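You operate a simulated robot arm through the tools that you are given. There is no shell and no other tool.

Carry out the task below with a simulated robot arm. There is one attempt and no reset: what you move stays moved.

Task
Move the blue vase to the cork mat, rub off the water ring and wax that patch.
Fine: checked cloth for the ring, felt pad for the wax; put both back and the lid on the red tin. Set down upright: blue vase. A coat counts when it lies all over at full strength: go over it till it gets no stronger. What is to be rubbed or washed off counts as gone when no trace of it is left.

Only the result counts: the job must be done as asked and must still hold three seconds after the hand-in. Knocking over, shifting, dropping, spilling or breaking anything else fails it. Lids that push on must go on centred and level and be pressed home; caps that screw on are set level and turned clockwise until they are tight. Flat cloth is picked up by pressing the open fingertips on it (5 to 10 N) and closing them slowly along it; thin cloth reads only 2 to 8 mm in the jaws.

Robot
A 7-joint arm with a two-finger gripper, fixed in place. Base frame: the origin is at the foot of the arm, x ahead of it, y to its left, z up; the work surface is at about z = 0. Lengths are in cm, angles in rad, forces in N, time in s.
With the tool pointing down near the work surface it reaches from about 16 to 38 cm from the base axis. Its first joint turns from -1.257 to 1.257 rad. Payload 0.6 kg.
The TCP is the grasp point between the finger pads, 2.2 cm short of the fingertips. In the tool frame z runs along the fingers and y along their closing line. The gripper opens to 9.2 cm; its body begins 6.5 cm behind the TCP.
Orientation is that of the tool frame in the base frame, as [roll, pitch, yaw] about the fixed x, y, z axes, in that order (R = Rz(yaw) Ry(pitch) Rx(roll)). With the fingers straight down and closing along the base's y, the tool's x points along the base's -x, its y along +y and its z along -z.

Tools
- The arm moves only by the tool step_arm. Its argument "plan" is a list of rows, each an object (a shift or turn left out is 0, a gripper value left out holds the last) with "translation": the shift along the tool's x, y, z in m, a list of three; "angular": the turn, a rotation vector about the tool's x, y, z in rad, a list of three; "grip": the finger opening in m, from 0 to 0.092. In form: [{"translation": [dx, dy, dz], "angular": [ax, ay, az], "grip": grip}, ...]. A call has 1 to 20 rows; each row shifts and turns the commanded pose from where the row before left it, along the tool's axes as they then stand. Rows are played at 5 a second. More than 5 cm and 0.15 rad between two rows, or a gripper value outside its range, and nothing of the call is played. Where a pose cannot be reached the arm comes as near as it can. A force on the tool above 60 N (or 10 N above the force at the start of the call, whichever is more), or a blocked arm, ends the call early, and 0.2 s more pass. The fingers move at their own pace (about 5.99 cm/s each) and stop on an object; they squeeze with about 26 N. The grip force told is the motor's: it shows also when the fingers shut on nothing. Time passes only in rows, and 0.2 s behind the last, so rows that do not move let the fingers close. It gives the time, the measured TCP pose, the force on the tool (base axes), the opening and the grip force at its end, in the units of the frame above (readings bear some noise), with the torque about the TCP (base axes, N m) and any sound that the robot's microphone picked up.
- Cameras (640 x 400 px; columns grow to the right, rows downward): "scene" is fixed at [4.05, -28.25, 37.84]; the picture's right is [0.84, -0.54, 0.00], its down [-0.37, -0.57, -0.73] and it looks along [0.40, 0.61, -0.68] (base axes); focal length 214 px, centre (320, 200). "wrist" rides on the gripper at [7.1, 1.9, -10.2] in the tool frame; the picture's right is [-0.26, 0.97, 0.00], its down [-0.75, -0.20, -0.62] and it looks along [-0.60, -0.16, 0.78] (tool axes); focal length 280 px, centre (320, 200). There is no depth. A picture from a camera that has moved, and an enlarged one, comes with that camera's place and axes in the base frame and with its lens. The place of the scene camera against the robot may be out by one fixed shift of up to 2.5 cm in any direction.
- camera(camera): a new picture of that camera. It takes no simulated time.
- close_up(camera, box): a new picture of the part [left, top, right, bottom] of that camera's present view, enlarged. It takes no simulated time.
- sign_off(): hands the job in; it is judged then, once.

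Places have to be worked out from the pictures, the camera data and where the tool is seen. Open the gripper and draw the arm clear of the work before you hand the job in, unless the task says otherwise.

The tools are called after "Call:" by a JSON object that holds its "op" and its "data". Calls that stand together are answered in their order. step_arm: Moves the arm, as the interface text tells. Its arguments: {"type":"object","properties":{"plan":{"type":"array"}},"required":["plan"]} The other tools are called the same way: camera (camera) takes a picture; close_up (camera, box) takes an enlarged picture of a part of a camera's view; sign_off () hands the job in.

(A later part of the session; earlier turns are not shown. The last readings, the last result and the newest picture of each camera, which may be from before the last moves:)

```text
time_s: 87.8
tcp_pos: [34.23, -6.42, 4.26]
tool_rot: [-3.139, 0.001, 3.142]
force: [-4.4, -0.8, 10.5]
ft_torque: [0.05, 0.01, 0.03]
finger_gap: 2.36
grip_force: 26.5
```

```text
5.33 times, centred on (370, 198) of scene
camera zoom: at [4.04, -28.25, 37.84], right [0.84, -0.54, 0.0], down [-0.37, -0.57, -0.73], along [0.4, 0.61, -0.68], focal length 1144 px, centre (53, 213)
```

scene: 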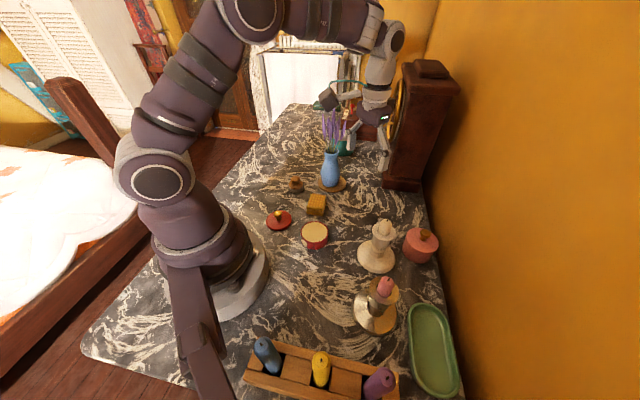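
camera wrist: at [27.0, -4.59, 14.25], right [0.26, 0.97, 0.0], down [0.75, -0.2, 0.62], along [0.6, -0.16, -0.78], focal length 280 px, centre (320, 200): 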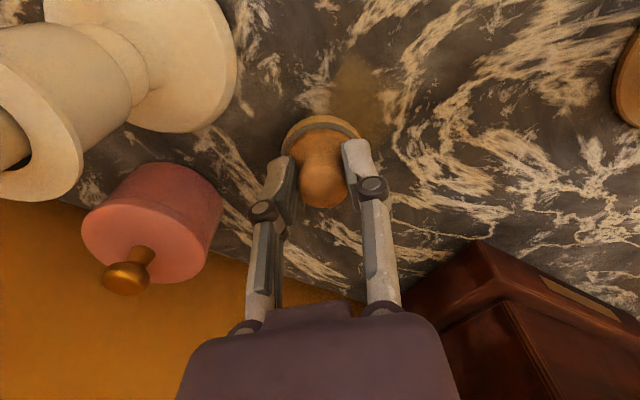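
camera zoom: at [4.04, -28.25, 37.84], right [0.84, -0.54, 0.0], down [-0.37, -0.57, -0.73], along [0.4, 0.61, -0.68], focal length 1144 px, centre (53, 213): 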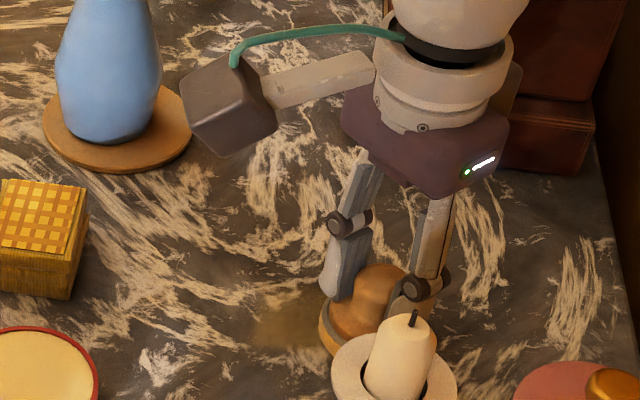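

A yellowish wax film is appearing. I continue around the circle.

Call:
{"op": "step_arm", "data": {"plan": [{"translation": [-0.00773, 0.00122, 0]}, {"translation": [-0.00697, 0.00355, 0]}, {"translation": [-0.00553, 0.00553, 0]}, {"translation": [-0.00355, 0.00697, 0]}, {"translation": [-0.00122, 0.00773, 0]}, {"translation": [0.00122, 0.00773, 0]}, {"translation": [0.00355, 0.00697, 0]}, {"translation": [0.00553, 0.00553, 0]}, {"translation": [0.00697, 0.00355, 0]}, {"translation": [0.00773, 0.00122, 0]}]}}

Call:
{"op": "step_arm", "data": {"plan": [{"translation": [0.00773, -0.00122, 0]}, {"translation": [0.00697, -0.00355, 0]}, {"translation": [0.00553, -0.00553, 0]}, {"translation": [0.00355, -0.00697, 0]}, {"translation": [0.00122, -0.00773, 0]}]}}

Call:
{"op": "camera", "data": {"camera": "wrist"}}

Call:
{"op": "close_up", "data": {"camera": "scene", "box": [310, 160, 430, 235]}}

```text
time_s: 90.0
tcp_pos: [34.13, -1.38, 4.08]
tool_rot: [-3.141, 0.003, -3.14]
force: [2.6, -0.3, 6.8]
ft_torque: [-0.01, -0.18, -0.02]
finger_gap: 2.37
grip_force: 26.3
```

```text
time_s: 91.2
tcp_pos: [31.64, -3.83, 4.1]
tool_rot: [-3.141, 0.0, 3.141]
force: [1.0, 1.0, -0.9]
ft_torque: [0.01, -0.02, 0.0]
finger_gap: 2.36
grip_force: 26.3
```

```text
taken
camera wrist: at [24.5, -2.05, 14.28], right [0.26, 0.97, 0.0], down [0.75, -0.2, 0.62], along [0.6, -0.16, -0.78], focal length 280 px, centre (320, 200)
```

wrist: 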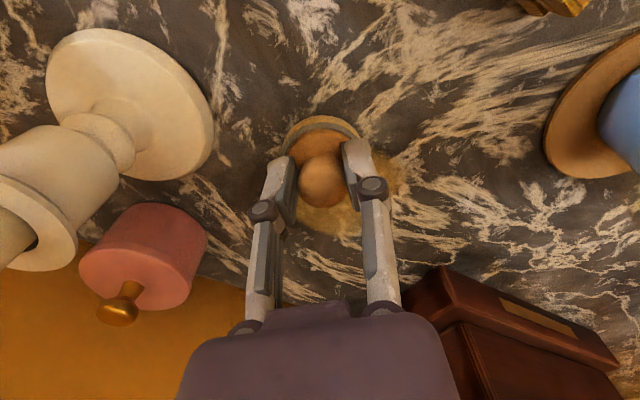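

```text
5.33 times, centred on (370, 198) of scene
camera zoom: at [4.05, -28.25, 37.84], right [0.84, -0.54, 0.0], down [-0.37, -0.57, -0.73], along [0.4, 0.61, -0.68], focal length 1144 px, centre (53, 213)
```

zoom: 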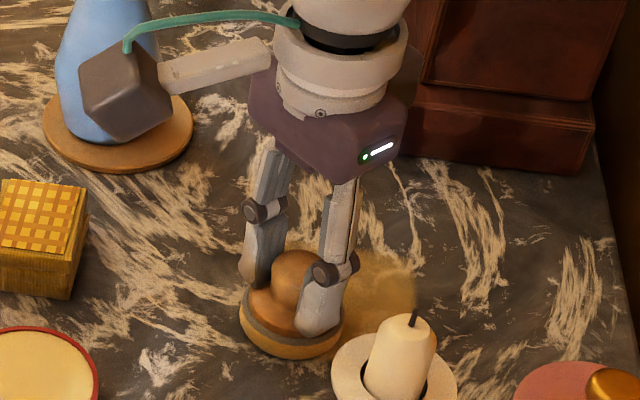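

The force has dropped to about zero and the knob looks different in the jaws; I zoom in to check whether the pad has tilted.

Call:
{"op": "close_up", "data": {"camera": "wrist", "box": [240, 90, 400, 240]}}

Call:
{"op": "close_up", "data": {"camera": "scene", "box": [340, 190, 400, 230]}}

```text
2.67 times, centred on (320, 165) of wrist
camera zoom: at [24.5, -2.05, 14.28], right [0.26, 0.97, 0.0], down [0.75, -0.2, 0.62], along [0.6, -0.16, -0.78], focal length 748 px, centre (320, 293)
```

zoom: 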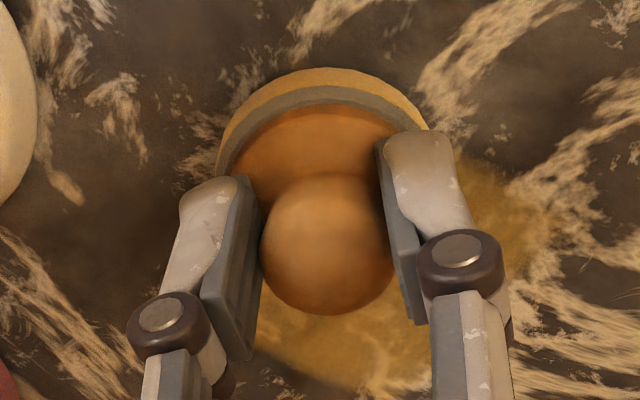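

```text
10.00 times, centred on (370, 210) of scene
camera zoom: at [4.05, -28.25, 37.84], right [0.84, -0.54, 0.0], down [-0.37, -0.57, -0.73], along [0.4, 0.61, -0.68], focal length 2145 px, centre (-180, 100)
```

zoom: 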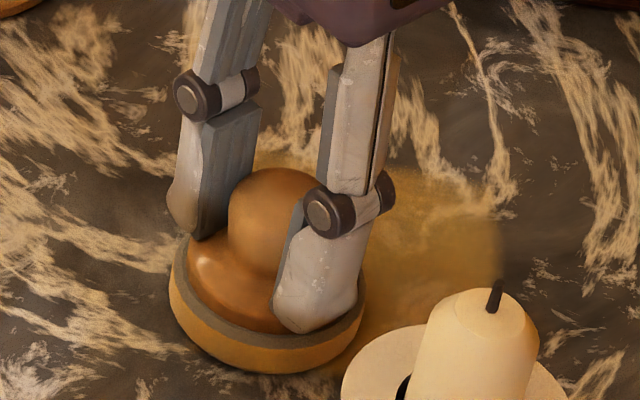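

The pad seems slightly tilted in the grip. Pressing it flat on the surface should re-level it, so I press down in small steps and watch the force.

Call:
{"op": "step_arm", "data": {"plan": [{"translation": [0, 0, 0.0004]}, {"translation": [0, 0, 0.0003]}, {"translation": [0, 0, 0]}]}}

Call:
{"op": "close_up", "data": {"camera": "scene", "box": [340, 190, 400, 230]}}

```text
time_s: 92.0
tcp_pos: [31.61, -3.88, 4.09]
tool_rot: [3.141, 0.001, -3.139]
force: [-3.6, 0.8, 19.3]
ft_torque: [0.07, 0.01, 0.01]
finger_gap: 2.36
grip_force: 26.2
```

```text
10.00 times, centred on (370, 210) of scene
camera zoom: at [4.04, -28.25, 37.84], right [0.84, -0.54, 0.0], down [-0.37, -0.57, -0.73], along [0.4, 0.61, -0.68], focal length 2145 px, centre (-180, 100)
```

zoom: 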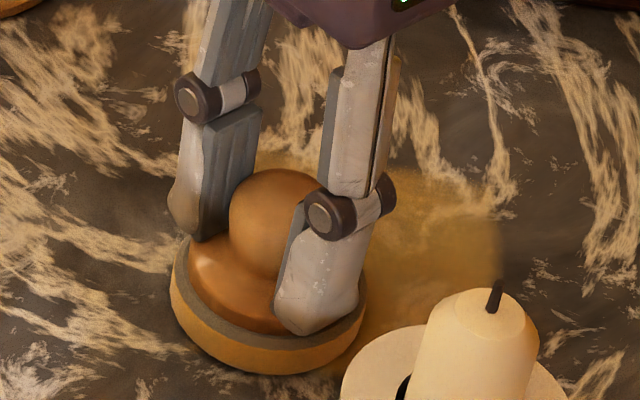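

On reflection the lean is just perspective (upright things there lean the same way), so the pad is level and pressed at 19 N. I ease slightly and run another full circle.

Call:
{"op": "step_arm", "data": {"plan": [{"translation": [-0.00122, -0.00773, -0.0002]}, {"translation": [-0.00355, -0.00697, 0]}, {"translation": [-0.00553, -0.00553, 0]}, {"translation": [-0.00697, -0.00355, 0]}, {"translation": [-0.00773, -0.00122, 0]}, {"translation": [-0.00773, 0.00122, 0]}, {"translation": [-0.00697, 0.00355, 0]}, {"translation": [-0.00553, 0.00553, 0]}, {"translation": [-0.00355, 0.00697, 0]}, {"translation": [-0.00122, 0.00773, 0]}]}}

Call:
{"op": "step_arm", "data": {"plan": [{"translation": [0.00122, 0.00773, 0]}, {"translation": [0.00355, 0.00697, 0]}, {"translation": [0.00553, 0.00553, 0]}, {"translation": [0.00697, 0.00355, 0]}, {"translation": [0.00773, 0.00122, 0]}, {"translation": [0.00773, -0.00122, 0]}, {"translation": [0.00697, -0.00355, 0]}, {"translation": [0.00553, -0.00553, 0]}, {"translation": [0.00355, -0.00697, 0]}, {"translation": [0.00122, -0.00773, 0]}]}}

Call:
{"op": "camera", "data": {"camera": "wrist"}}

Call:
{"op": "close_up", "data": {"camera": "scene", "box": [330, 160, 430, 222]}}

```text
time_s: 94.2
tcp_pos: [36.77, -3.87, 4.01]
tool_rot: [3.141, 0.001, -3.14]
force: [0.2, -0.3, 0.6]
ft_torque: [-0.01, 0.04, -0.02]
finger_gap: 2.37
grip_force: 25.9
```

```text
time_s: 96.4
tcp_pos: [31.64, -3.85, 4.04]
tool_rot: [-3.141, 0.0, -3.141]
force: [0.5, -0.3, 0.3]
ft_torque: [0.01, 0.03, -0.02]
finger_gap: 2.38
grip_force: 26.3
```

```text
taken
camera wrist: at [24.5, -2.02, 14.21], right [0.26, 0.97, 0.0], down [0.75, -0.2, 0.63], along [0.6, -0.16, -0.78], focal length 280 px, centre (320, 200)
```

wrist: 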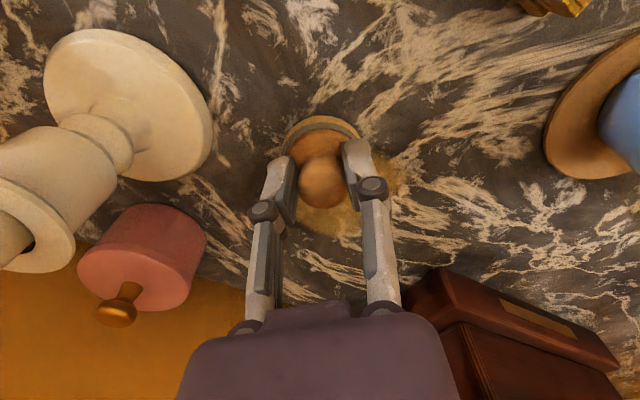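

```text
6.40 times, centred on (380, 191) of scene
camera zoom: at [4.05, -28.25, 37.84], right [0.84, -0.54, 0.0], down [-0.37, -0.57, -0.73], along [0.4, 0.61, -0.68], focal length 1373 px, centre (-64, 258)
```

zoom: 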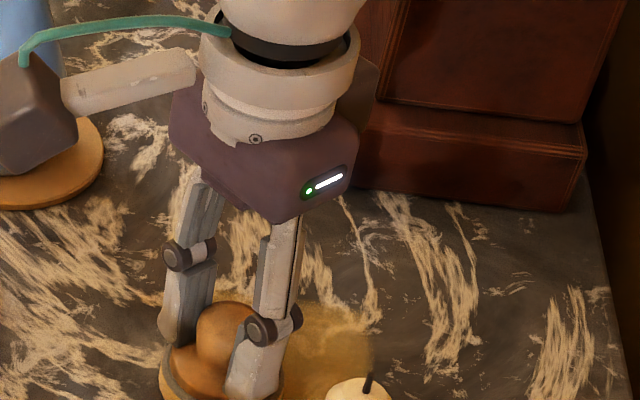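

The force faded again; contact is very stiff, so I will keep adding small downward increments while checking. First restore pressure.

Call:
{"op": "step_arm", "data": {"plan": [{"translation": [0, 0, 0.0004]}, {"translation": [0, 0, 0]}]}}

```text
time_s: 97.0
tcp_pos: [31.65, -3.95, 3.97]
tool_rot: [3.141, -0.001, -3.141]
force: [-4.8, -0.9, 10.4]
ft_torque: [0.03, -0.01, 0.05]
finger_gap: 2.39
grip_force: 26.1
```

Call:
{"op": "step_arm", "data": {"plan": [{"translation": [-0.00122, -0.00773, 0.0001]}, {"translation": [-0.00355, -0.00697, 0]}, {"translation": [-0.00553, -0.00553, 0.0001]}, {"translation": [-0.00697, -0.00355, 0]}, {"translation": [-0.00773, -0.00122, 0]}]}}

```text
time_s: 98.2
tcp_pos: [34.17, -6.54, 3.96]
tool_rot: [-3.14, 0.0, -3.14]
force: [-5.8, 0.3, 13.6]
ft_torque: [-0.04, 0.09, 0.0]
finger_gap: 2.38
grip_force: 26.3
```

Good pressure (about 14 N). I continue with the next quarter.

Call:
{"op": "step_arm", "data": {"plan": [{"translation": [-0.00773, 0.00122, 0]}, {"translation": [-0.00697, 0.00355, 0]}, {"translation": [-0.00553, 0.00553, 0.0001]}, {"translation": [-0.00355, 0.00697, 0]}, {"translation": [-0.00122, 0.00773, 0]}]}}

```text
time_s: 99.4
tcp_pos: [36.68, -3.94, 3.9]
tool_rot: [-3.141, 0.0, -3.14]
force: [-0.8, -4.2, 7.5]
ft_torque: [-0.1, -0.1, -0.04]
finger_gap: 2.38
grip_force: 26.2
```

Call:
{"op": "step_arm", "data": {"plan": [{"translation": [0.00122, 0.00773, 0.0001]}, {"translation": [0.00355, 0.00697, 0]}, {"translation": [0.00553, 0.00553, 0.0001]}, {"translation": [0.00697, 0.00355, 0]}, {"translation": [0.00773, 0.00122, 0]}]}}

Call:
{"op": "step_arm", "data": {"plan": [{"translation": [0.00773, -0.00122, 0.0001]}, {"translation": [0.00697, -0.00355, 0]}, {"translation": [0.00553, -0.00553, 0.0001]}, {"translation": [0.00355, -0.00697, 0]}, {"translation": [0.00122, -0.00773, 0]}]}}

Call:
{"op": "camera", "data": {"camera": "wrist"}}

```text
time_s: 100.6
tcp_pos: [34.19, -1.36, 3.91]
tool_rot: [-3.141, 0.003, -3.139]
force: [4.6, 0.1, 10.2]
ft_torque: [0.05, -0.26, -0.03]
finger_gap: 2.36
grip_force: 25.7
```

```text
time_s: 101.8
tcp_pos: [31.69, -4.0, 3.92]
tool_rot: [3.14, 0.0, -3.139]
force: [1.2, 11.8, 24.9]
ft_torque: [0.26, -0.23, 0.1]
finger_gap: 2.38
grip_force: 26.0
```

```text
taken
camera wrist: at [24.54, -2.04, 14.1], right [0.26, 0.97, 0.0], down [0.75, -0.2, 0.63], along [0.6, -0.16, -0.78], focal length 280 px, centre (320, 200)
```

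wrist: 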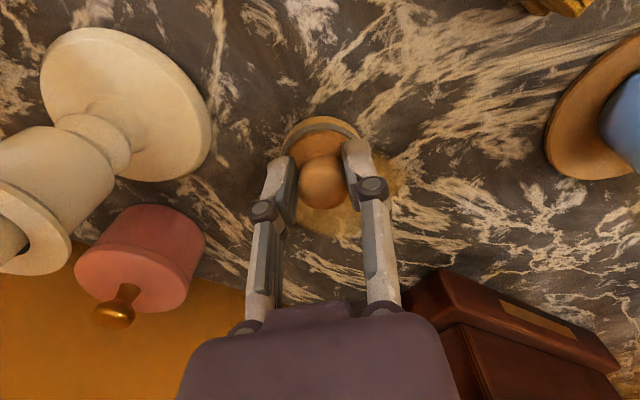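

I now go over the inner area with a smaller circle (radius 1.2 cm).

Call:
{"op": "step_arm", "data": {"plan": [{"translation": [-0.0065, 0, -0.0001]}, {"translation": [-0.0065, 0, 0]}, {"translation": [-0.00229, -0.00705, 0]}, {"translation": [-0.006, -0.00436, 0]}, {"translation": [-0.00742, 0, 0]}, {"translation": [-0.006, 0.00436, 0]}, {"translation": [-0.00229, 0.00705, 0]}, {"translation": [0.00229, 0.00705, 0]}, {"translation": [0.006, 0.00436, 0]}, {"translation": [0.00742, 0, 0]}, {"translation": [0.006, -0.00436, 0]}, {"translation": [0.00229, -0.00705, 0]}]}}

```text
time_s: 104.4
tcp_pos: [32.97, -3.96, 4.01]
tool_rot: [-3.141, 0.0, -3.139]
force: [0.6, 2.1, 5.8]
ft_torque: [0.09, -0.02, 0.03]
finger_gap: 2.36
grip_force: 26.1
```

I lift the pad and move aside to inspect the waxed patch from above.

Call:
{"op": "step_arm", "data": {"plan": [{"translation": [0, 0, -0.02]}, {"translation": [0, 0, -0.03]}, {"translation": [0, 0, -0.03]}, {"translation": [0, 0.02, -0.03]}, {"translation": [-0.005, 0.02, -0.02]}, {"translation": [-0.005, 0.02, -0.01]}, {"translation": [0, 0, 0]}]}}

Call:
{"op": "camera", "data": {"camera": "wrist"}}

Call:
{"op": "close_up", "data": {"camera": "wrist", "box": [190, 40, 350, 140]}}

Call:
{"op": "close_up", "data": {"camera": "scene", "box": [330, 160, 430, 222]}}

```text
time_s: 106.0
tcp_pos: [33.92, 2.13, 17.78]
tool_rot: [3.141, 0.0, 3.141]
force: [-0.2, -1.1, -0.6]
ft_torque: [0.0, 0.0, 0.01]
finger_gap: 2.36
grip_force: 26.3
```

```text
taken
camera wrist: at [26.8, 4.01, 28.1], right [0.26, 0.97, 0.0], down [0.75, -0.2, 0.62], along [0.6, -0.16, -0.78], focal length 280 px, centre (320, 200)
```

wrist: 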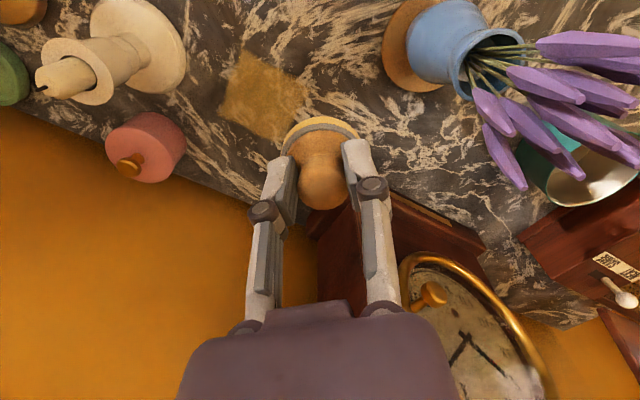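

```text
4.00 times, centred on (270, 90) of wrist
camera zoom: at [26.8, 4.01, 28.1], right [0.26, 0.97, 0.0], down [0.75, -0.2, 0.62], along [0.6, -0.16, -0.78], focal length 1122 px, centre (520, 640)
```

zoom: 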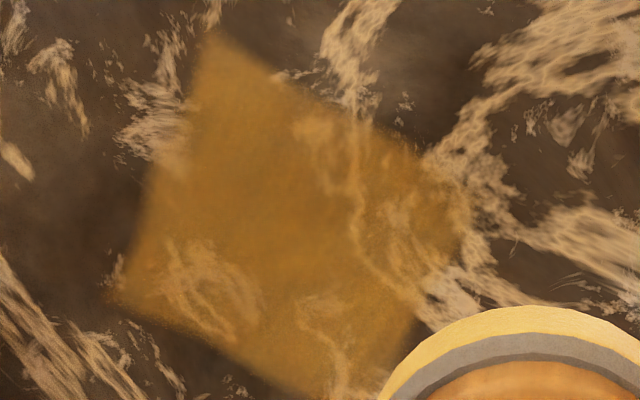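

```text
6.40 times, centred on (380, 191) of scene
camera zoom: at [4.05, -28.25, 37.84], right [0.84, -0.54, 0.0], down [-0.37, -0.57, -0.73], along [0.4, 0.61, -0.68], focal length 1373 px, centre (-64, 258)
```

zoom: 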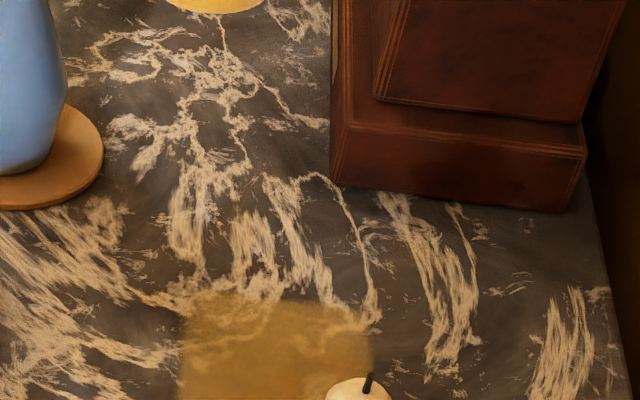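

Very useful: the wax shows as a square patch (corners about (29.8,-3.9), (35.1,0.5), (39,-4.3), (34.8,-9)), so its corners reach about 4.7 cm from the centre. I will go over it again on a diamond path reaching all the corners; first back down to the near corner.

Call:
{"op": "step_arm", "data": {"plan": [{"translation": [0.01, -0.02, 0.01]}, {"translation": [0.011, -0.021, 0.02]}, {"translation": [0.011, -0.021, 0.025]}, {"translation": [0, 0, 0.03]}, {"translation": [0, 0, 0.03]}, {"translation": [0, 0, 0.02]}, {"translation": [0, 0, 0]}]}}

Call:
{"op": "close_up", "data": {"camera": "wrist", "box": [190, 80, 450, 242]}}

```text
time_s: 107.6
tcp_pos: [30.73, -4.11, 4.39]
tool_rot: [3.141, 0.001, -3.14]
force: [0.8, 0.5, -0.5]
ft_torque: [-0.01, -0.02, -0.01]
finger_gap: 2.36
grip_force: 26.1
```

```text
2.46 times, centred on (320, 161) of wrist
camera zoom: at [23.62, -2.26, 14.54], right [0.26, 0.97, 0.0], down [0.75, -0.2, 0.63], along [0.6, -0.16, -0.78], focal length 690 px, centre (320, 296)
```

zoom: 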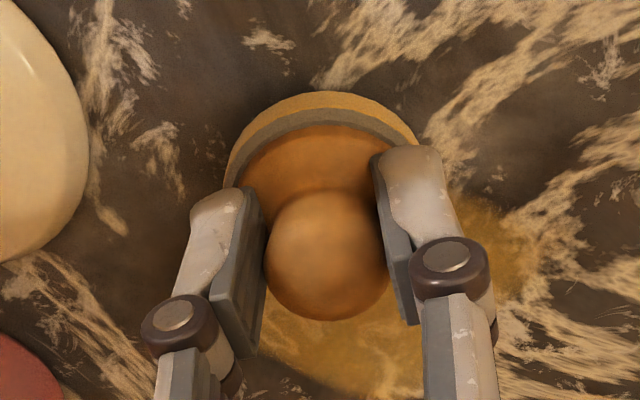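

Call:
{"op": "step_arm", "data": {"plan": [{"translation": [0, 0, 0.002]}, {"translation": [0, 0, 0.001]}, {"translation": [0, 0, 0]}]}}

Call:
{"op": "step_arm", "data": {"plan": [{"translation": [0, 0, 0.0007]}, {"translation": [0, 0, 0]}]}}

```text
time_s: 108.4
tcp_pos: [30.79, -4.07, 4.06]
tool_rot: [-3.141, 0.002, -3.14]
force: [0.4, 0.2, -1.0]
ft_torque: [0.0, -0.04, 0.02]
finger_gap: 2.33
grip_force: 25.8
```

```text
time_s: 109.0
tcp_pos: [30.83, -4.07, 4.11]
tool_rot: [3.14, 0.0, -3.141]
force: [0.8, -0.6, 0.1]
ft_torque: [-0.01, -0.03, 0.02]
finger_gap: 2.38
grip_force: 25.7
```

Call:
{"op": "step_arm", "data": {"plan": [{"translation": [0, 0, 0.0005]}, {"translation": [0, 0, 0]}]}}

Call:
{"op": "step_arm", "data": {"plan": [{"translation": [0, 0, 0.0004]}, {"translation": [0, 0, 0]}]}}

```text
time_s: 109.6
tcp_pos: [30.72, -4.02, 3.84]
tool_rot: [3.141, 0.0, -3.141]
force: [0.1, -0.8, -1.0]
ft_torque: [0.04, 0.01, 0.02]
finger_gap: 2.37
grip_force: 25.6
```

```text
time_s: 110.2
tcp_pos: [30.8, -4.14, 4.01]
tool_rot: [3.141, -0.001, -3.14]
force: [-0.5, 0.1, 2.8]
ft_torque: [-0.03, 0.03, 0.0]
finger_gap: 2.37
grip_force: 25.8
```

Contact again (2.8 N). I add 0.3 mm and start the diamond path: near corner to the right-hand (-y) corner, then to the far corner.

Call:
{"op": "step_arm", "data": {"plan": [{"translation": [0, 0, 0.0003]}, {"translation": [-0.00567, -0.00567, 0]}, {"translation": [-0.00567, -0.00567, 0]}, {"translation": [-0.00567, -0.00567, 0.0001]}, {"translation": [-0.00567, -0.00567, 0]}, {"translation": [-0.00567, -0.00567, 0]}, {"translation": [-0.00567, -0.00567, 0]}]}}

Call:
{"op": "step_arm", "data": {"plan": [{"translation": [-0.00567, 0.00567, 0]}, {"translation": [-0.00567, 0.00567, 0]}, {"translation": [-0.00567, 0.00567, 0]}, {"translation": [-0.00567, 0.00567, 0]}, {"translation": [-0.00567, 0.00567, 0]}, {"translation": [-0.00567, 0.00567, 0]}]}}

```text
time_s: 111.8
tcp_pos: [34.35, -7.54, 3.85]
tool_rot: [-3.141, 0.0, -3.141]
force: [-6.9, 4.8, 16.3]
ft_torque: [0.22, 0.12, 0.02]
finger_gap: 2.37
grip_force: 26.1
```

```text
time_s: 113.2
tcp_pos: [37.74, -4.17, 3.88]
tool_rot: [3.141, -0.001, 3.14]
force: [-3.4, -5.1, 13.3]
ft_torque: [-0.17, 0.02, -0.03]
finger_gap: 2.37
grip_force: 25.6
```

Good steady pressure of 13–16 N. I continue with the other two sides of the diamond.

Call:
{"op": "step_arm", "data": {"plan": [{"translation": [0.00567, 0.00567, 0]}, {"translation": [0.00567, 0.00567, 0]}, {"translation": [0.00567, 0.00567, 0]}, {"translation": [0.00567, 0.00567, 0]}, {"translation": [0.00567, 0.00567, 0]}, {"translation": [0.00567, 0.00567, 0]}]}}

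Call:
{"op": "step_arm", "data": {"plan": [{"translation": [0.00567, -0.00567, 0]}, {"translation": [0.00567, -0.00567, 0]}, {"translation": [0.00567, -0.00567, 0]}, {"translation": [0.00567, -0.00567, 0]}, {"translation": [0.00567, -0.00567, 0]}, {"translation": [0.00567, -0.00567, 0]}]}}

Call:
{"op": "camera", "data": {"camera": "wrist"}}

Call:
{"op": "close_up", "data": {"camera": "scene", "box": [330, 160, 430, 222]}}

```text
time_s: 114.6
tcp_pos: [34.17, -0.7, 3.92]
tool_rot: [3.142, 0.001, -3.139]
force: [4.7, -4.1, 11.4]
ft_torque: [-0.11, -0.19, 0.01]
finger_gap: 2.38
grip_force: 25.9
```

```text
time_s: 116.0
tcp_pos: [30.75, -4.11, 4.0]
tool_rot: [-3.141, 0.0, -3.14]
force: [3.7, 3.0, 9.4]
ft_torque: [0.06, -0.13, 0.02]
finger_gap: 2.37
grip_force: 25.7
```

```text
taken
camera wrist: at [23.66, -2.28, 14.11], right [0.26, 0.97, 0.0], down [0.75, -0.2, 0.63], along [0.6, -0.16, -0.78], focal length 280 px, centre (320, 200)
```

wrist: 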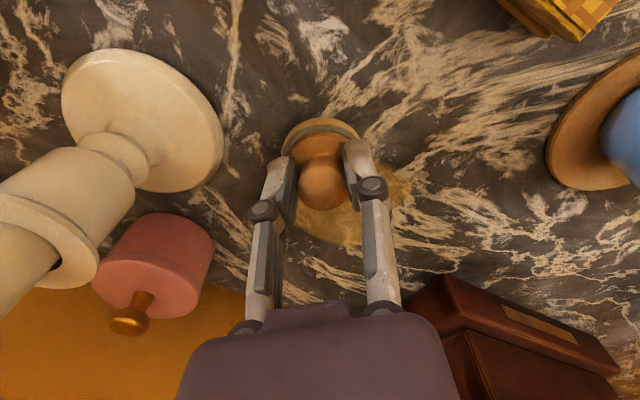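

```text
6.40 times, centred on (380, 191) of scene
camera zoom: at [4.05, -28.25, 37.84], right [0.84, -0.54, 0.0], down [-0.37, -0.57, -0.73], along [0.4, 0.61, -0.68], focal length 1373 px, centre (-64, 258)
```

zoom: 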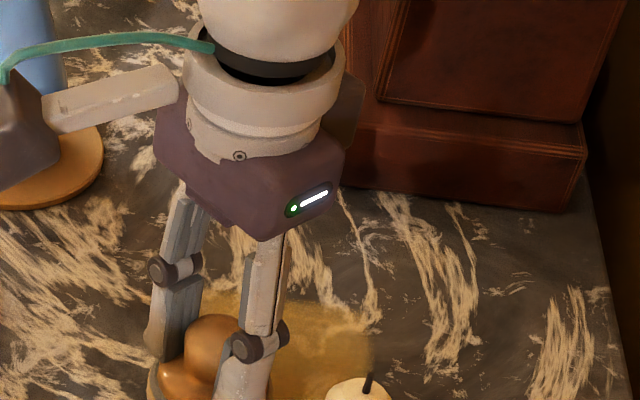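

Now a second full diamond pass at the same pressure.

Call:
{"op": "step_arm", "data": {"plan": [{"translation": [-0.00567, -0.00567, 0.0001]}, {"translation": [-0.00567, -0.00567, 0]}, {"translation": [-0.00567, -0.00567, 0]}, {"translation": [-0.00567, -0.00567, 0]}, {"translation": [-0.00567, -0.00567, 0]}, {"translation": [-0.00567, -0.00567, 0]}, {"translation": [-0.00567, 0.00567, 0]}, {"translation": [-0.00567, 0.00567, 0]}, {"translation": [-0.00567, 0.00567, 0]}, {"translation": [-0.00567, 0.00567, 0]}, {"translation": [-0.00567, 0.00567, 0]}, {"translation": [-0.00567, 0.00567, 0]}]}}

Call:
{"op": "step_arm", "data": {"plan": [{"translation": [0.00567, 0.00567, 0.0001]}, {"translation": [0.00567, 0.00567, 0]}, {"translation": [0.00567, 0.00567, 0]}, {"translation": [0.00567, 0.00567, 0]}, {"translation": [0.00567, 0.00567, 0]}, {"translation": [0.00567, 0.00567, 0]}, {"translation": [0.00567, -0.00567, 0]}, {"translation": [0.00567, -0.00567, 0]}, {"translation": [0.00567, -0.00567, 0]}, {"translation": [0.00567, -0.00567, 0]}, {"translation": [0.00567, -0.00567, 0]}, {"translation": [0.00567, -0.00567, 0]}]}}

```text
time_s: 118.6
tcp_pos: [37.53, -4.01, 3.93]
tool_rot: [-3.14, 0.001, 3.141]
force: [-2.3, -6.0, 14.2]
ft_torque: [-0.16, 0.12, 0.01]
finger_gap: 2.35
grip_force: 26.1
```

```text
time_s: 121.2
tcp_pos: [30.78, -4.08, 3.93]
tool_rot: [3.141, 0.0, -3.139]
force: [5.3, 5.6, 16.8]
ft_torque: [0.22, -0.32, 0.01]
finger_gap: 2.37
grip_force: 26.0
```

Then one pass straight through the middle and back, before inspecting.

Call:
{"op": "step_arm", "data": {"plan": [{"translation": [-0.0085, 0, -0.0001]}, {"translation": [-0.0085, 0, 0]}, {"translation": [-0.0085, 0, 0]}, {"translation": [-0.0085, 0, 0]}, {"translation": [-0.0085, 0, 0]}, {"translation": [-0.0085, 0, 0]}, {"translation": [-0.0085, 0, 0]}, {"translation": [-0.0085, 0, 0]}, {"translation": [0.0085, 0, 0]}, {"translation": [0.0085, 0, 0]}, {"translation": [0.0085, 0, 0]}, {"translation": [0.0085, 0, 0]}]}}

Call:
{"op": "step_arm", "data": {"plan": [{"translation": [0, 0, -0.02]}, {"translation": [0, 0, -0.03]}, {"translation": [0, 0, -0.03]}, {"translation": [0, 0.02, -0.03]}, {"translation": [0, 0.022, -0.02]}, {"translation": [0, 0.02, -0.008]}, {"translation": [0, 0, 0]}]}}

Call:
{"op": "camera", "data": {"camera": "wrist"}}

Call:
{"op": "close_up", "data": {"camera": "wrist", "box": [190, 40, 350, 140]}}

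Call:
{"op": "close_up", "data": {"camera": "scene", "box": [330, 160, 430, 222]}}

```text
time_s: 123.8
tcp_pos: [34.26, -4.0, 3.89]
tool_rot: [3.141, 0.003, -3.14]
force: [7.0, 0.4, 15.6]
ft_torque: [0.0, -0.26, -0.02]
finger_gap: 2.38
grip_force: 26.4
```

```text
time_s: 125.4
tcp_pos: [34.03, 2.08, 17.63]
tool_rot: [-3.142, 0.0, 3.142]
force: [1.0, -0.4, -1.2]
ft_torque: [0.04, 0.0, -0.03]
finger_gap: 2.37
grip_force: 26.1
```

```text
taken
camera wrist: at [27.01, 4.0, 27.91], right [0.26, 0.97, 0.0], down [0.75, -0.2, 0.63], along [0.6, -0.16, -0.78], focal length 280 px, centre (320, 200)
```

wrist: 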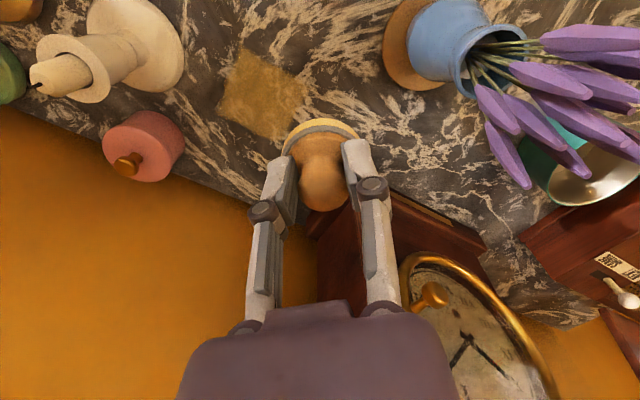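

```text
4.00 times, centred on (270, 90) of wrist
camera zoom: at [27.01, 4.0, 27.91], right [0.26, 0.97, 0.0], down [0.75, -0.2, 0.63], along [0.6, -0.16, -0.78], focal length 1122 px, centre (520, 640)
```

zoom: 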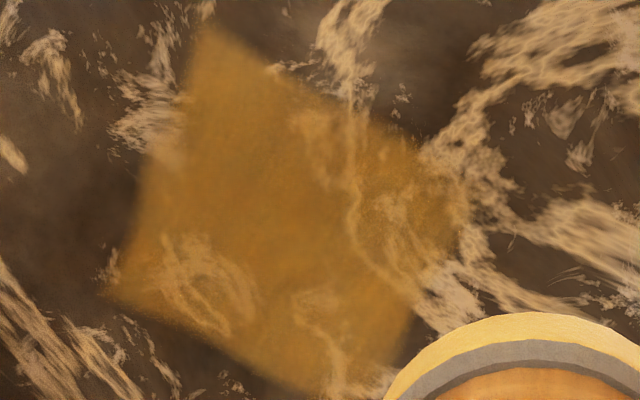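

```text
6.40 times, centred on (380, 191) of scene
camera zoom: at [4.05, -28.25, 37.84], right [0.84, -0.54, 0.0], down [-0.37, -0.57, -0.73], along [0.4, 0.61, -0.68], focal length 1373 px, centre (-64, 258)
```

zoom: 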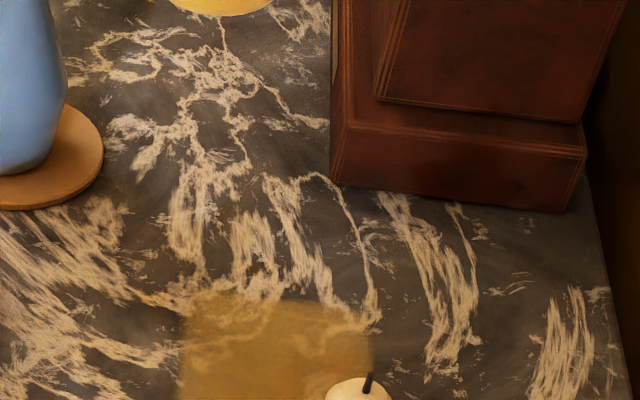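

The patch now looks much the same as before the extra passes, suggesting it is close to full. I zoom in for uniformity, especially corners and edges.

Call:
{"op": "close_up", "data": {"camera": "wrist", "box": [210, 40, 290, 90]}}

Call:
{"op": "close_up", "data": {"camera": "wrist", "box": [250, 60, 330, 110]}}

Call:
{"op": "close_up", "data": {"camera": "wrist", "box": [210, 85, 300, 141]}}

```text
8.00 times, centred on (250, 65) of wrist
camera zoom: at [27.01, 4.0, 27.91], right [0.26, 0.97, 0.0], down [0.75, -0.2, 0.63], along [0.6, -0.16, -0.78], focal length 2243 px, centre (880, 1280)
```

zoom: 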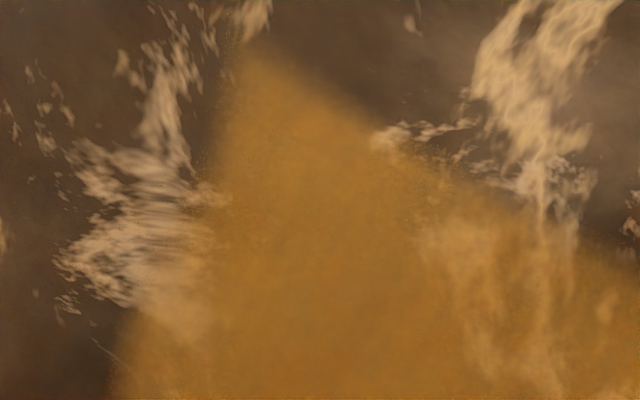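

```text
8.00 times, centred on (290, 85) of wrist
camera zoom: at [27.01, 4.0, 27.91], right [0.26, 0.97, 0.0], down [0.75, -0.2, 0.63], along [0.6, -0.16, -0.78], focal length 2243 px, centre (560, 1120)
```

zoom: 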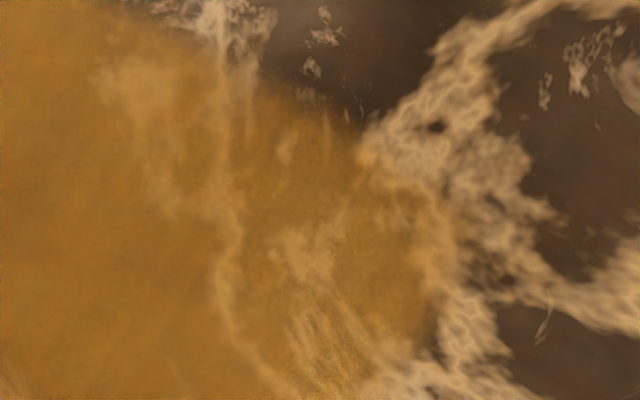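

```text
7.11 times, centred on (255, 113) of wrist
camera zoom: at [27.01, 4.0, 27.91], right [0.26, 0.97, 0.0], down [0.75, -0.2, 0.63], along [0.6, -0.16, -0.78], focal length 1994 px, centre (782, 819)
```

zoom: 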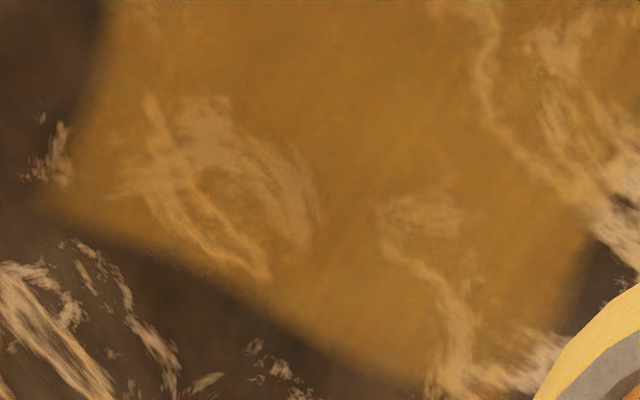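

The right-hand (+y) corner looks slightly thinner than the centre. I'll reload the pad with wax and go over everything again; back to the tin.

Call:
{"op": "step_arm", "data": {"plan": [{"translation": [0.0306, -0.0081, 0.014]}, {"translation": [0.0306, -0.0081, 0.014]}, {"translation": [0.0306, -0.0081, 0.014]}, {"translation": [0.0306, -0.0081, 0.014]}, {"translation": [0.0306, -0.0081, 0.014]}, {"translation": [0, 0, 0.015]}, {"translation": [0, 0, 0.015]}, {"translation": [0, 0, 0]}]}}

Call:
{"op": "close_up", "data": {"camera": "wrist", "box": [240, 65, 400, 165]}}

Call:
{"op": "close_up", "data": {"camera": "scene", "box": [280, 200, 360, 250]}}

```text
time_s: 127.2
tcp_pos: [18.87, -1.95, 7.7]
tool_rot: [-3.141, 0.001, -3.14]
force: [0.4, -0.4, -0.6]
ft_torque: [-0.04, 0.02, 0.01]
finger_gap: 2.37
grip_force: 26.8
```

```text
4.00 times, centred on (320, 115) of wrist
camera zoom: at [11.69, -0.1, 17.87], right [0.26, 0.97, 0.0], down [0.75, -0.2, 0.63], along [0.6, -0.16, -0.78], focal length 1122 px, centre (320, 540)
```

zoom: 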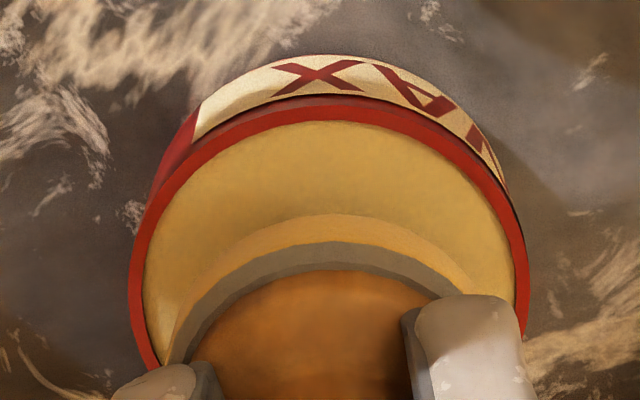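

```text
8.00 times, centred on (320, 225) of scene
camera zoom: at [4.05, -28.25, 37.84], right [0.84, -0.54, 0.0], down [-0.37, -0.57, -0.73], along [0.4, 0.61, -0.68], focal length 1716 px, centre (320, 0)
```

zoom: 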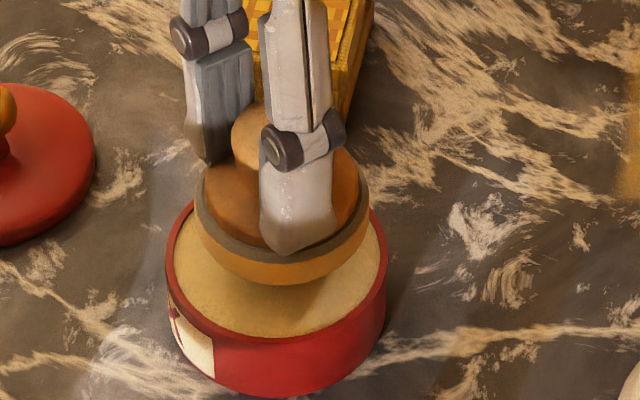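

The pad is centred over the tin. I lower it to the wax again in small steps.

Call:
{"op": "step_arm", "data": {"plan": [{"translation": [0, 0, 0.005]}, {"translation": [0, 0, 0.005]}, {"translation": [0, 0, 0.001]}, {"translation": [0, 0, 0]}]}}

Call:
{"op": "step_arm", "data": {"plan": [{"translation": [0, 0, 0.001]}, {"translation": [0, 0, 0.0007]}, {"translation": [0, 0, 0]}]}}

```text
time_s: 128.2
tcp_pos: [18.84, -1.97, 6.58]
tool_rot: [3.141, -0.001, -3.14]
force: [0.2, -0.2, -0.8]
ft_torque: [-0.01, 0.01, 0.0]
finger_gap: 2.38
grip_force: 25.6
```

```text
time_s: 129.0
tcp_pos: [18.81, -1.95, 6.4]
tool_rot: [3.14, 0.0, -3.139]
force: [-2.2, -0.7, 9.5]
ft_torque: [-0.01, 0.08, 0.0]
finger_gap: 2.4
grip_force: 26.2
```

Contact with the wax at about 10 N. I hold and twist slightly, then lift out and return to the near corner of the patch.

Call:
{"op": "step_arm", "data": {"plan": [{"translation": [0, 0, 0]}, {"angular": [0, 0, 0.04]}, {"angular": [0, 0, -0.04]}, {"angular": [0, 0, -0.04]}, {"angular": [0, 0, 0.04]}, {"translation": [0, 0, 0]}, {"translation": [0, 0, -0.01]}, {"translation": [0, 0, -0.025]}, {"translation": [-0.024, -0.0043, 0]}, {"translation": [-0.024, -0.0043, 0]}, {"translation": [-0.024, -0.0043, 0]}, {"translation": [-0.024, -0.0043, 0]}, {"translation": [-0.0235, -0.0043, 0]}, {"translation": [0, 0, 0.025]}, {"translation": [0, 0, 0.025]}, {"translation": [0, 0, 0.005]}, {"translation": [0, 0, 0]}]}}

Call:
{"op": "camera", "data": {"camera": "wrist"}}

Call:
{"op": "close_up", "data": {"camera": "scene", "box": [280, 180, 400, 255]}}

```text
time_s: 132.6
tcp_pos: [30.92, -4.18, 4.5]
tool_rot: [-3.14, 0.0, -3.141]
force: [0.7, -0.6, -0.5]
ft_torque: [0.01, 0.0, 0.02]
finger_gap: 2.38
grip_force: 26.2
```

```text
taken
camera wrist: at [23.69, -2.25, 14.65], right [0.26, 0.97, 0.0], down [0.75, -0.2, 0.62], along [0.6, -0.16, -0.78], focal length 280 px, centre (320, 200)
```

wrist: 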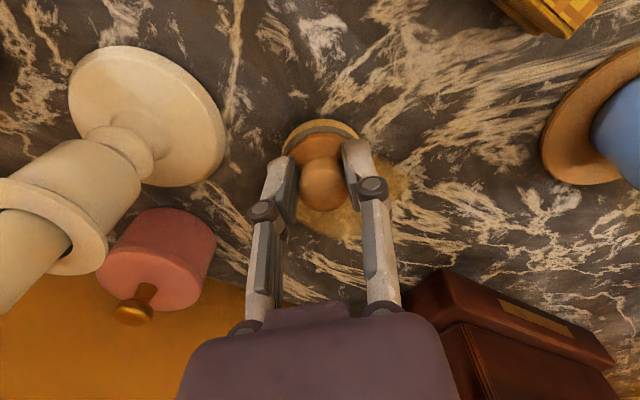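

```text
5.33 times, centred on (340, 218) of scene
camera zoom: at [4.05, -28.25, 37.84], right [0.84, -0.54, 0.0], down [-0.37, -0.57, -0.73], along [0.4, 0.61, -0.68], focal length 1144 px, centre (213, 107)
```

zoom: 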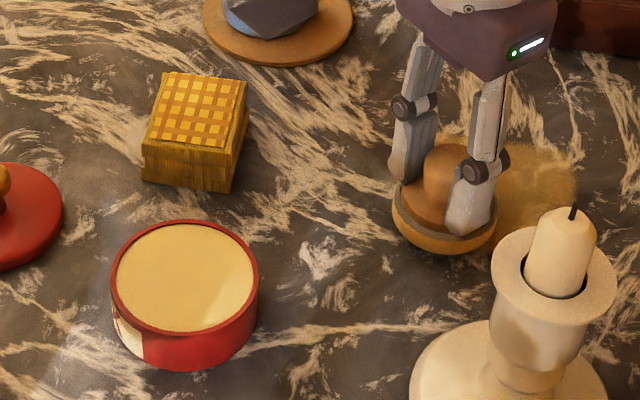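

Call:
{"op": "step_arm", "data": {"plan": [{"translation": [0, 0, 0.002]}, {"translation": [0, 0, 0.002]}, {"translation": [0, 0, 0.001]}, {"translation": [0, 0, 0]}]}}

Call:
{"op": "step_arm", "data": {"plan": [{"translation": [0, 0, 0.0006]}, {"translation": [0, 0, 0]}]}}

```text
time_s: 133.6
tcp_pos: [30.85, -4.16, 3.9]
tool_rot: [-3.141, -0.001, -3.14]
force: [-0.6, -0.4, -0.3]
ft_torque: [-0.01, -0.02, -0.02]
finger_gap: 2.37
grip_force: 26.3
```

```text
time_s: 134.2
tcp_pos: [30.82, -4.14, 3.92]
tool_rot: [3.141, 0.002, -3.14]
force: [-5.1, 1.1, 20.7]
ft_torque: [0.11, 0.08, 0.08]
finger_gap: 2.39
grip_force: 26.0
```

Contact at 21 N; I ease a hair and run the diamond pass again with the freshly loaded pad.

Call:
{"op": "step_arm", "data": {"plan": [{"translation": [-0.00567, -0.00567, -0.0001]}, {"translation": [-0.00567, -0.00567, 0]}, {"translation": [-0.00567, -0.00567, 0]}, {"translation": [-0.00567, -0.00567, 0]}, {"translation": [-0.00567, -0.00567, 0]}, {"translation": [-0.00567, -0.00567, 0]}, {"translation": [-0.00567, 0.00567, 0]}, {"translation": [-0.00567, 0.00567, 0]}, {"translation": [-0.00567, 0.00567, 0]}, {"translation": [-0.00567, 0.00567, 0]}, {"translation": [-0.00567, 0.00567, 0]}, {"translation": [-0.00567, 0.00567, 0]}]}}

Call:
{"op": "step_arm", "data": {"plan": [{"translation": [0.00567, 0.00567, 0.0001]}, {"translation": [0.00567, 0.00567, 0]}, {"translation": [0.00567, 0.00567, 0]}, {"translation": [0.00567, 0.00567, 0]}, {"translation": [0.00567, 0.00567, 0]}, {"translation": [0.00567, 0.00567, 0]}, {"translation": [0.00567, -0.00567, 0]}, {"translation": [0.00567, -0.00567, 0]}, {"translation": [0.00567, -0.00567, 0]}, {"translation": [0.00567, -0.00567, 0]}, {"translation": [0.00567, -0.00567, 0]}, {"translation": [0.00567, -0.00567, 0]}]}}

```text
time_s: 136.8
tcp_pos: [37.72, -4.19, 3.88]
tool_rot: [-3.141, 0.0, -3.141]
force: [-5.4, -8.1, 18.8]
ft_torque: [-0.18, 0.01, -0.03]
finger_gap: 2.37
grip_force: 25.9
```

```text
time_s: 139.4
tcp_pos: [30.87, -4.05, 3.96]
tool_rot: [-3.14, 0.003, -3.141]
force: [8.0, 7.5, 25.9]
ft_torque: [0.26, -0.33, 0.03]
finger_gap: 2.38
grip_force: 26.1
```

Good pressure through the pass. Now an inner diamond to even out the middle, then I lift to inspect.

Call:
{"op": "step_arm", "data": {"plan": [{"translation": [-0.0085, 0, -0.0001]}, {"translation": [-0.0085, 0, 0]}, {"translation": [-0.00567, -0.00567, 0]}, {"translation": [-0.00567, -0.00567, 0]}, {"translation": [-0.00567, -0.00567, 0]}, {"translation": [-0.00567, 0.00567, 0]}, {"translation": [-0.00567, 0.00567, 0]}, {"translation": [-0.00567, 0.00567, 0]}, {"translation": [0.00567, 0.00567, 0]}, {"translation": [0.00567, 0.00567, 0]}, {"translation": [0.00567, 0.00567, 0]}, {"translation": [0.00567, -0.00567, 0]}, {"translation": [0.00567, -0.00567, 0]}, {"translation": [0.00567, -0.00567, 0]}]}}

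Call:
{"op": "step_arm", "data": {"plan": [{"translation": [0, 0, -0.02]}, {"translation": [0, 0, -0.03]}, {"translation": [0, 0, -0.03]}, {"translation": [-0.005, 0.02, -0.03]}, {"translation": [-0.006, 0.022, -0.02]}, {"translation": [-0.005, 0.02, -0.008]}, {"translation": [0, 0, 0]}]}}

Call:
{"op": "close_up", "data": {"camera": "wrist", "box": [190, 40, 350, 140]}}

Call:
{"op": "close_up", "data": {"camera": "wrist", "box": [250, 60, 330, 110]}}

Call:
{"op": "close_up", "data": {"camera": "wrist", "box": [210, 85, 300, 141]}}

Call:
{"op": "close_up", "data": {"camera": "scene", "box": [330, 160, 430, 222]}}

```text
time_s: 142.4
tcp_pos: [32.49, -4.05, 3.87]
tool_rot: [3.141, -0.002, -3.14]
force: [4.4, 4.8, 12.4]
ft_torque: [0.14, -0.19, 0.0]
finger_gap: 2.37
grip_force: 26.0
```

```text
time_s: 144.0
tcp_pos: [34.05, 2.2, 17.67]
tool_rot: [-3.141, 0.001, 3.141]
force: [-0.4, 0.4, 0.3]
ft_torque: [-0.02, -0.01, 0.01]
finger_gap: 2.36
grip_force: 26.3
```

```text
4.00 times, centred on (270, 90) of wrist
camera zoom: at [26.98, 4.03, 27.91], right [0.26, 0.97, 0.0], down [0.75, -0.2, 0.63], along [0.6, -0.16, -0.78], focal length 1122 px, centre (520, 640)
```

zoom: 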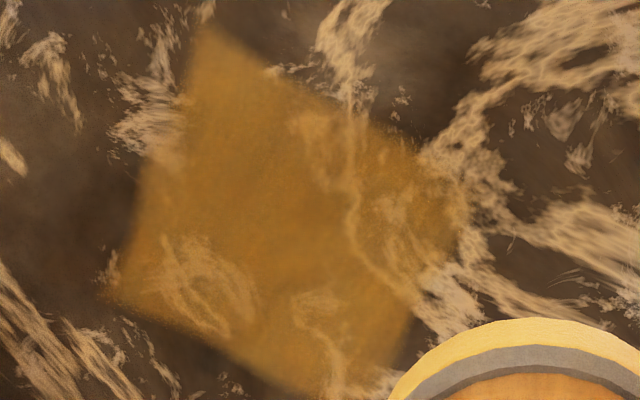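

```text
8.00 times, centred on (290, 85) of wrist
camera zoom: at [26.98, 4.03, 27.91], right [0.26, 0.97, 0.0], down [0.75, -0.2, 0.63], along [0.6, -0.16, -0.78], focal length 2243 px, centre (560, 1120)
```

zoom: 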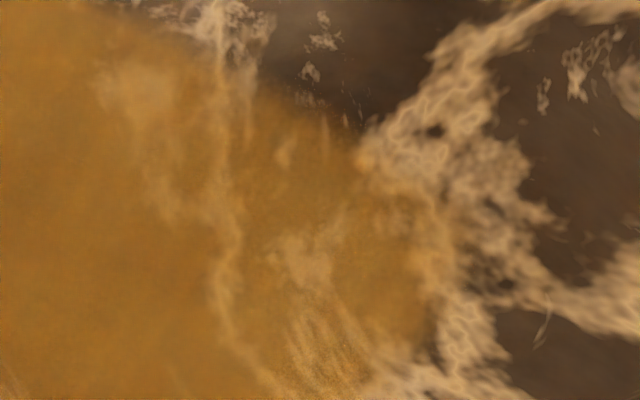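

```text
7.11 times, centred on (255, 113) of wrist
camera zoom: at [26.98, 4.03, 27.91], right [0.26, 0.97, 0.0], down [0.75, -0.2, 0.63], along [0.6, -0.16, -0.78], focal length 1994 px, centre (782, 819)
```

zoom: 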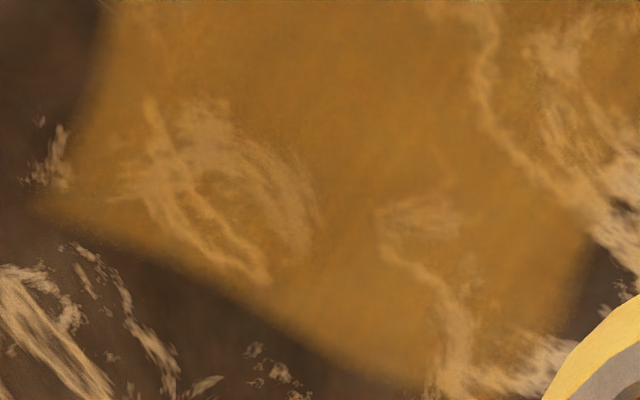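

```text
6.40 times, centred on (380, 191) of scene
camera zoom: at [4.05, -28.25, 37.84], right [0.84, -0.54, 0.0], down [-0.37, -0.57, -0.73], along [0.4, 0.61, -0.68], focal length 1373 px, centre (-64, 258)
```

zoom: 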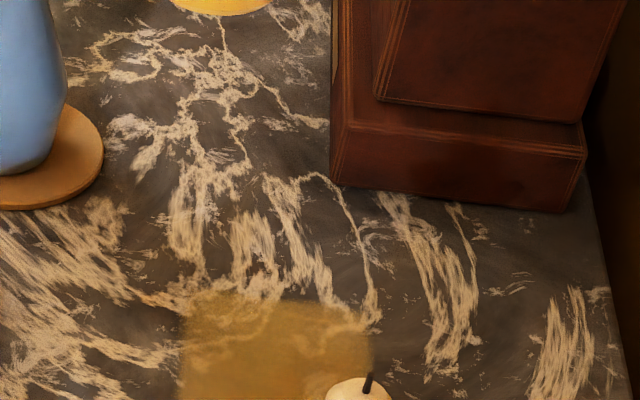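

No visible change after a fresh reload and full passes, so the coat is saturated. I shift a little to check the far corner, which the pad was hiding.

Call:
{"op": "step_arm", "data": {"plan": [{"translation": [-0.02, 0.005, 0]}, {"translation": [0, 0, 0]}]}}

Call:
{"op": "close_up", "data": {"camera": "wrist", "box": [180, 10, 340, 110]}}

Call:
{"op": "close_up", "data": {"camera": "wrist", "box": [200, 60, 300, 122]}}

```text
time_s: 144.6
tcp_pos: [35.95, 2.59, 17.65]
tool_rot: [3.142, -0.001, -3.139]
force: [-0.9, 0.4, -1.0]
ft_torque: [0.02, 0.0, -0.01]
finger_gap: 2.38
grip_force: 26.0
```

```text
4.00 times, centred on (260, 60) of wrist
camera zoom: at [28.96, 4.5, 27.89], right [0.26, 0.97, 0.0], down [0.75, -0.2, 0.62], along [0.6, -0.16, -0.78], focal length 1122 px, centre (560, 760)
```

zoom: 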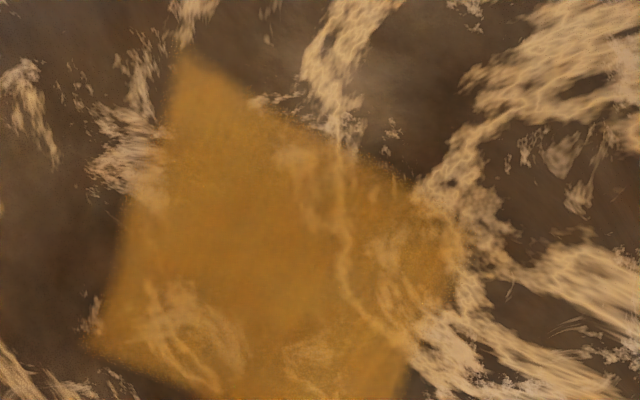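

```text
6.40 times, centred on (250, 91) of wrist
camera zoom: at [28.96, 4.5, 27.89], right [0.26, 0.97, 0.0], down [0.75, -0.2, 0.62], along [0.6, -0.16, -0.78], focal length 1794 px, centre (768, 898)
```

zoom: 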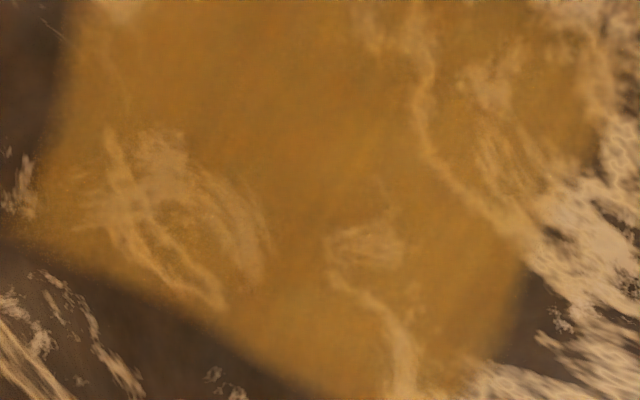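

The coat is uniform right into all four corners. Now I return the felt pad to its original place at (23.65, 15.9): first back in x, then left, staying clear of the flowers.

Call:
{"op": "step_arm", "data": {"plan": [{"translation": [0.031, 0, 0]}, {"translation": [0.031, 0, 0]}, {"translation": [0.031, 0, 0]}, {"translation": [0.0305, 0, 0]}, {"translation": [0, 0.0266, 0.015]}, {"translation": [0, 0.0266, 0.015]}, {"translation": [0, 0.0266, 0.015]}, {"translation": [0, 0.0266, 0.015]}, {"translation": [0, 0.0267, 0.015]}, {"translation": [0, 0, 0]}]}}

Call:
{"op": "camera", "data": {"camera": "wrist"}}

Call:
{"op": "camera", "data": {"camera": "scene"}}

```text
time_s: 146.8
tcp_pos: [23.83, 15.89, 10.24]
tool_rot: [-3.141, 0.001, 3.141]
force: [0.2, 0.0, -0.9]
ft_torque: [-0.02, 0.0, 0.01]
finger_gap: 2.38
grip_force: 26.7
```

```text
taken
camera wrist: at [16.66, 17.78, 20.41], right [0.26, 0.97, 0.0], down [0.75, -0.2, 0.63], along [0.6, -0.16, -0.78], focal length 280 px, centre (320, 200)
```

wrist: 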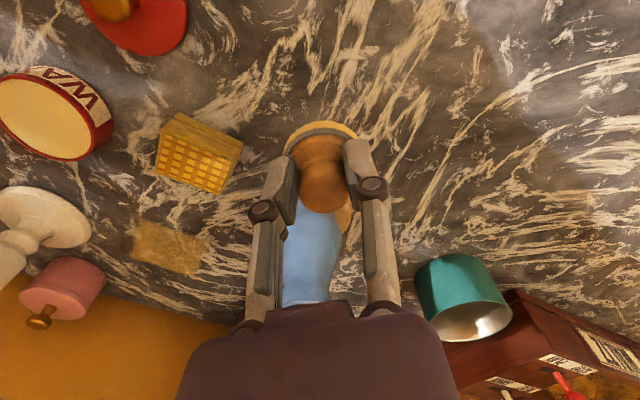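

```text
taken
```

scene: 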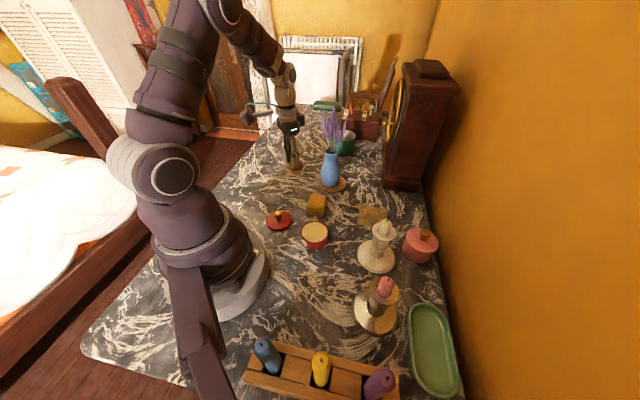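

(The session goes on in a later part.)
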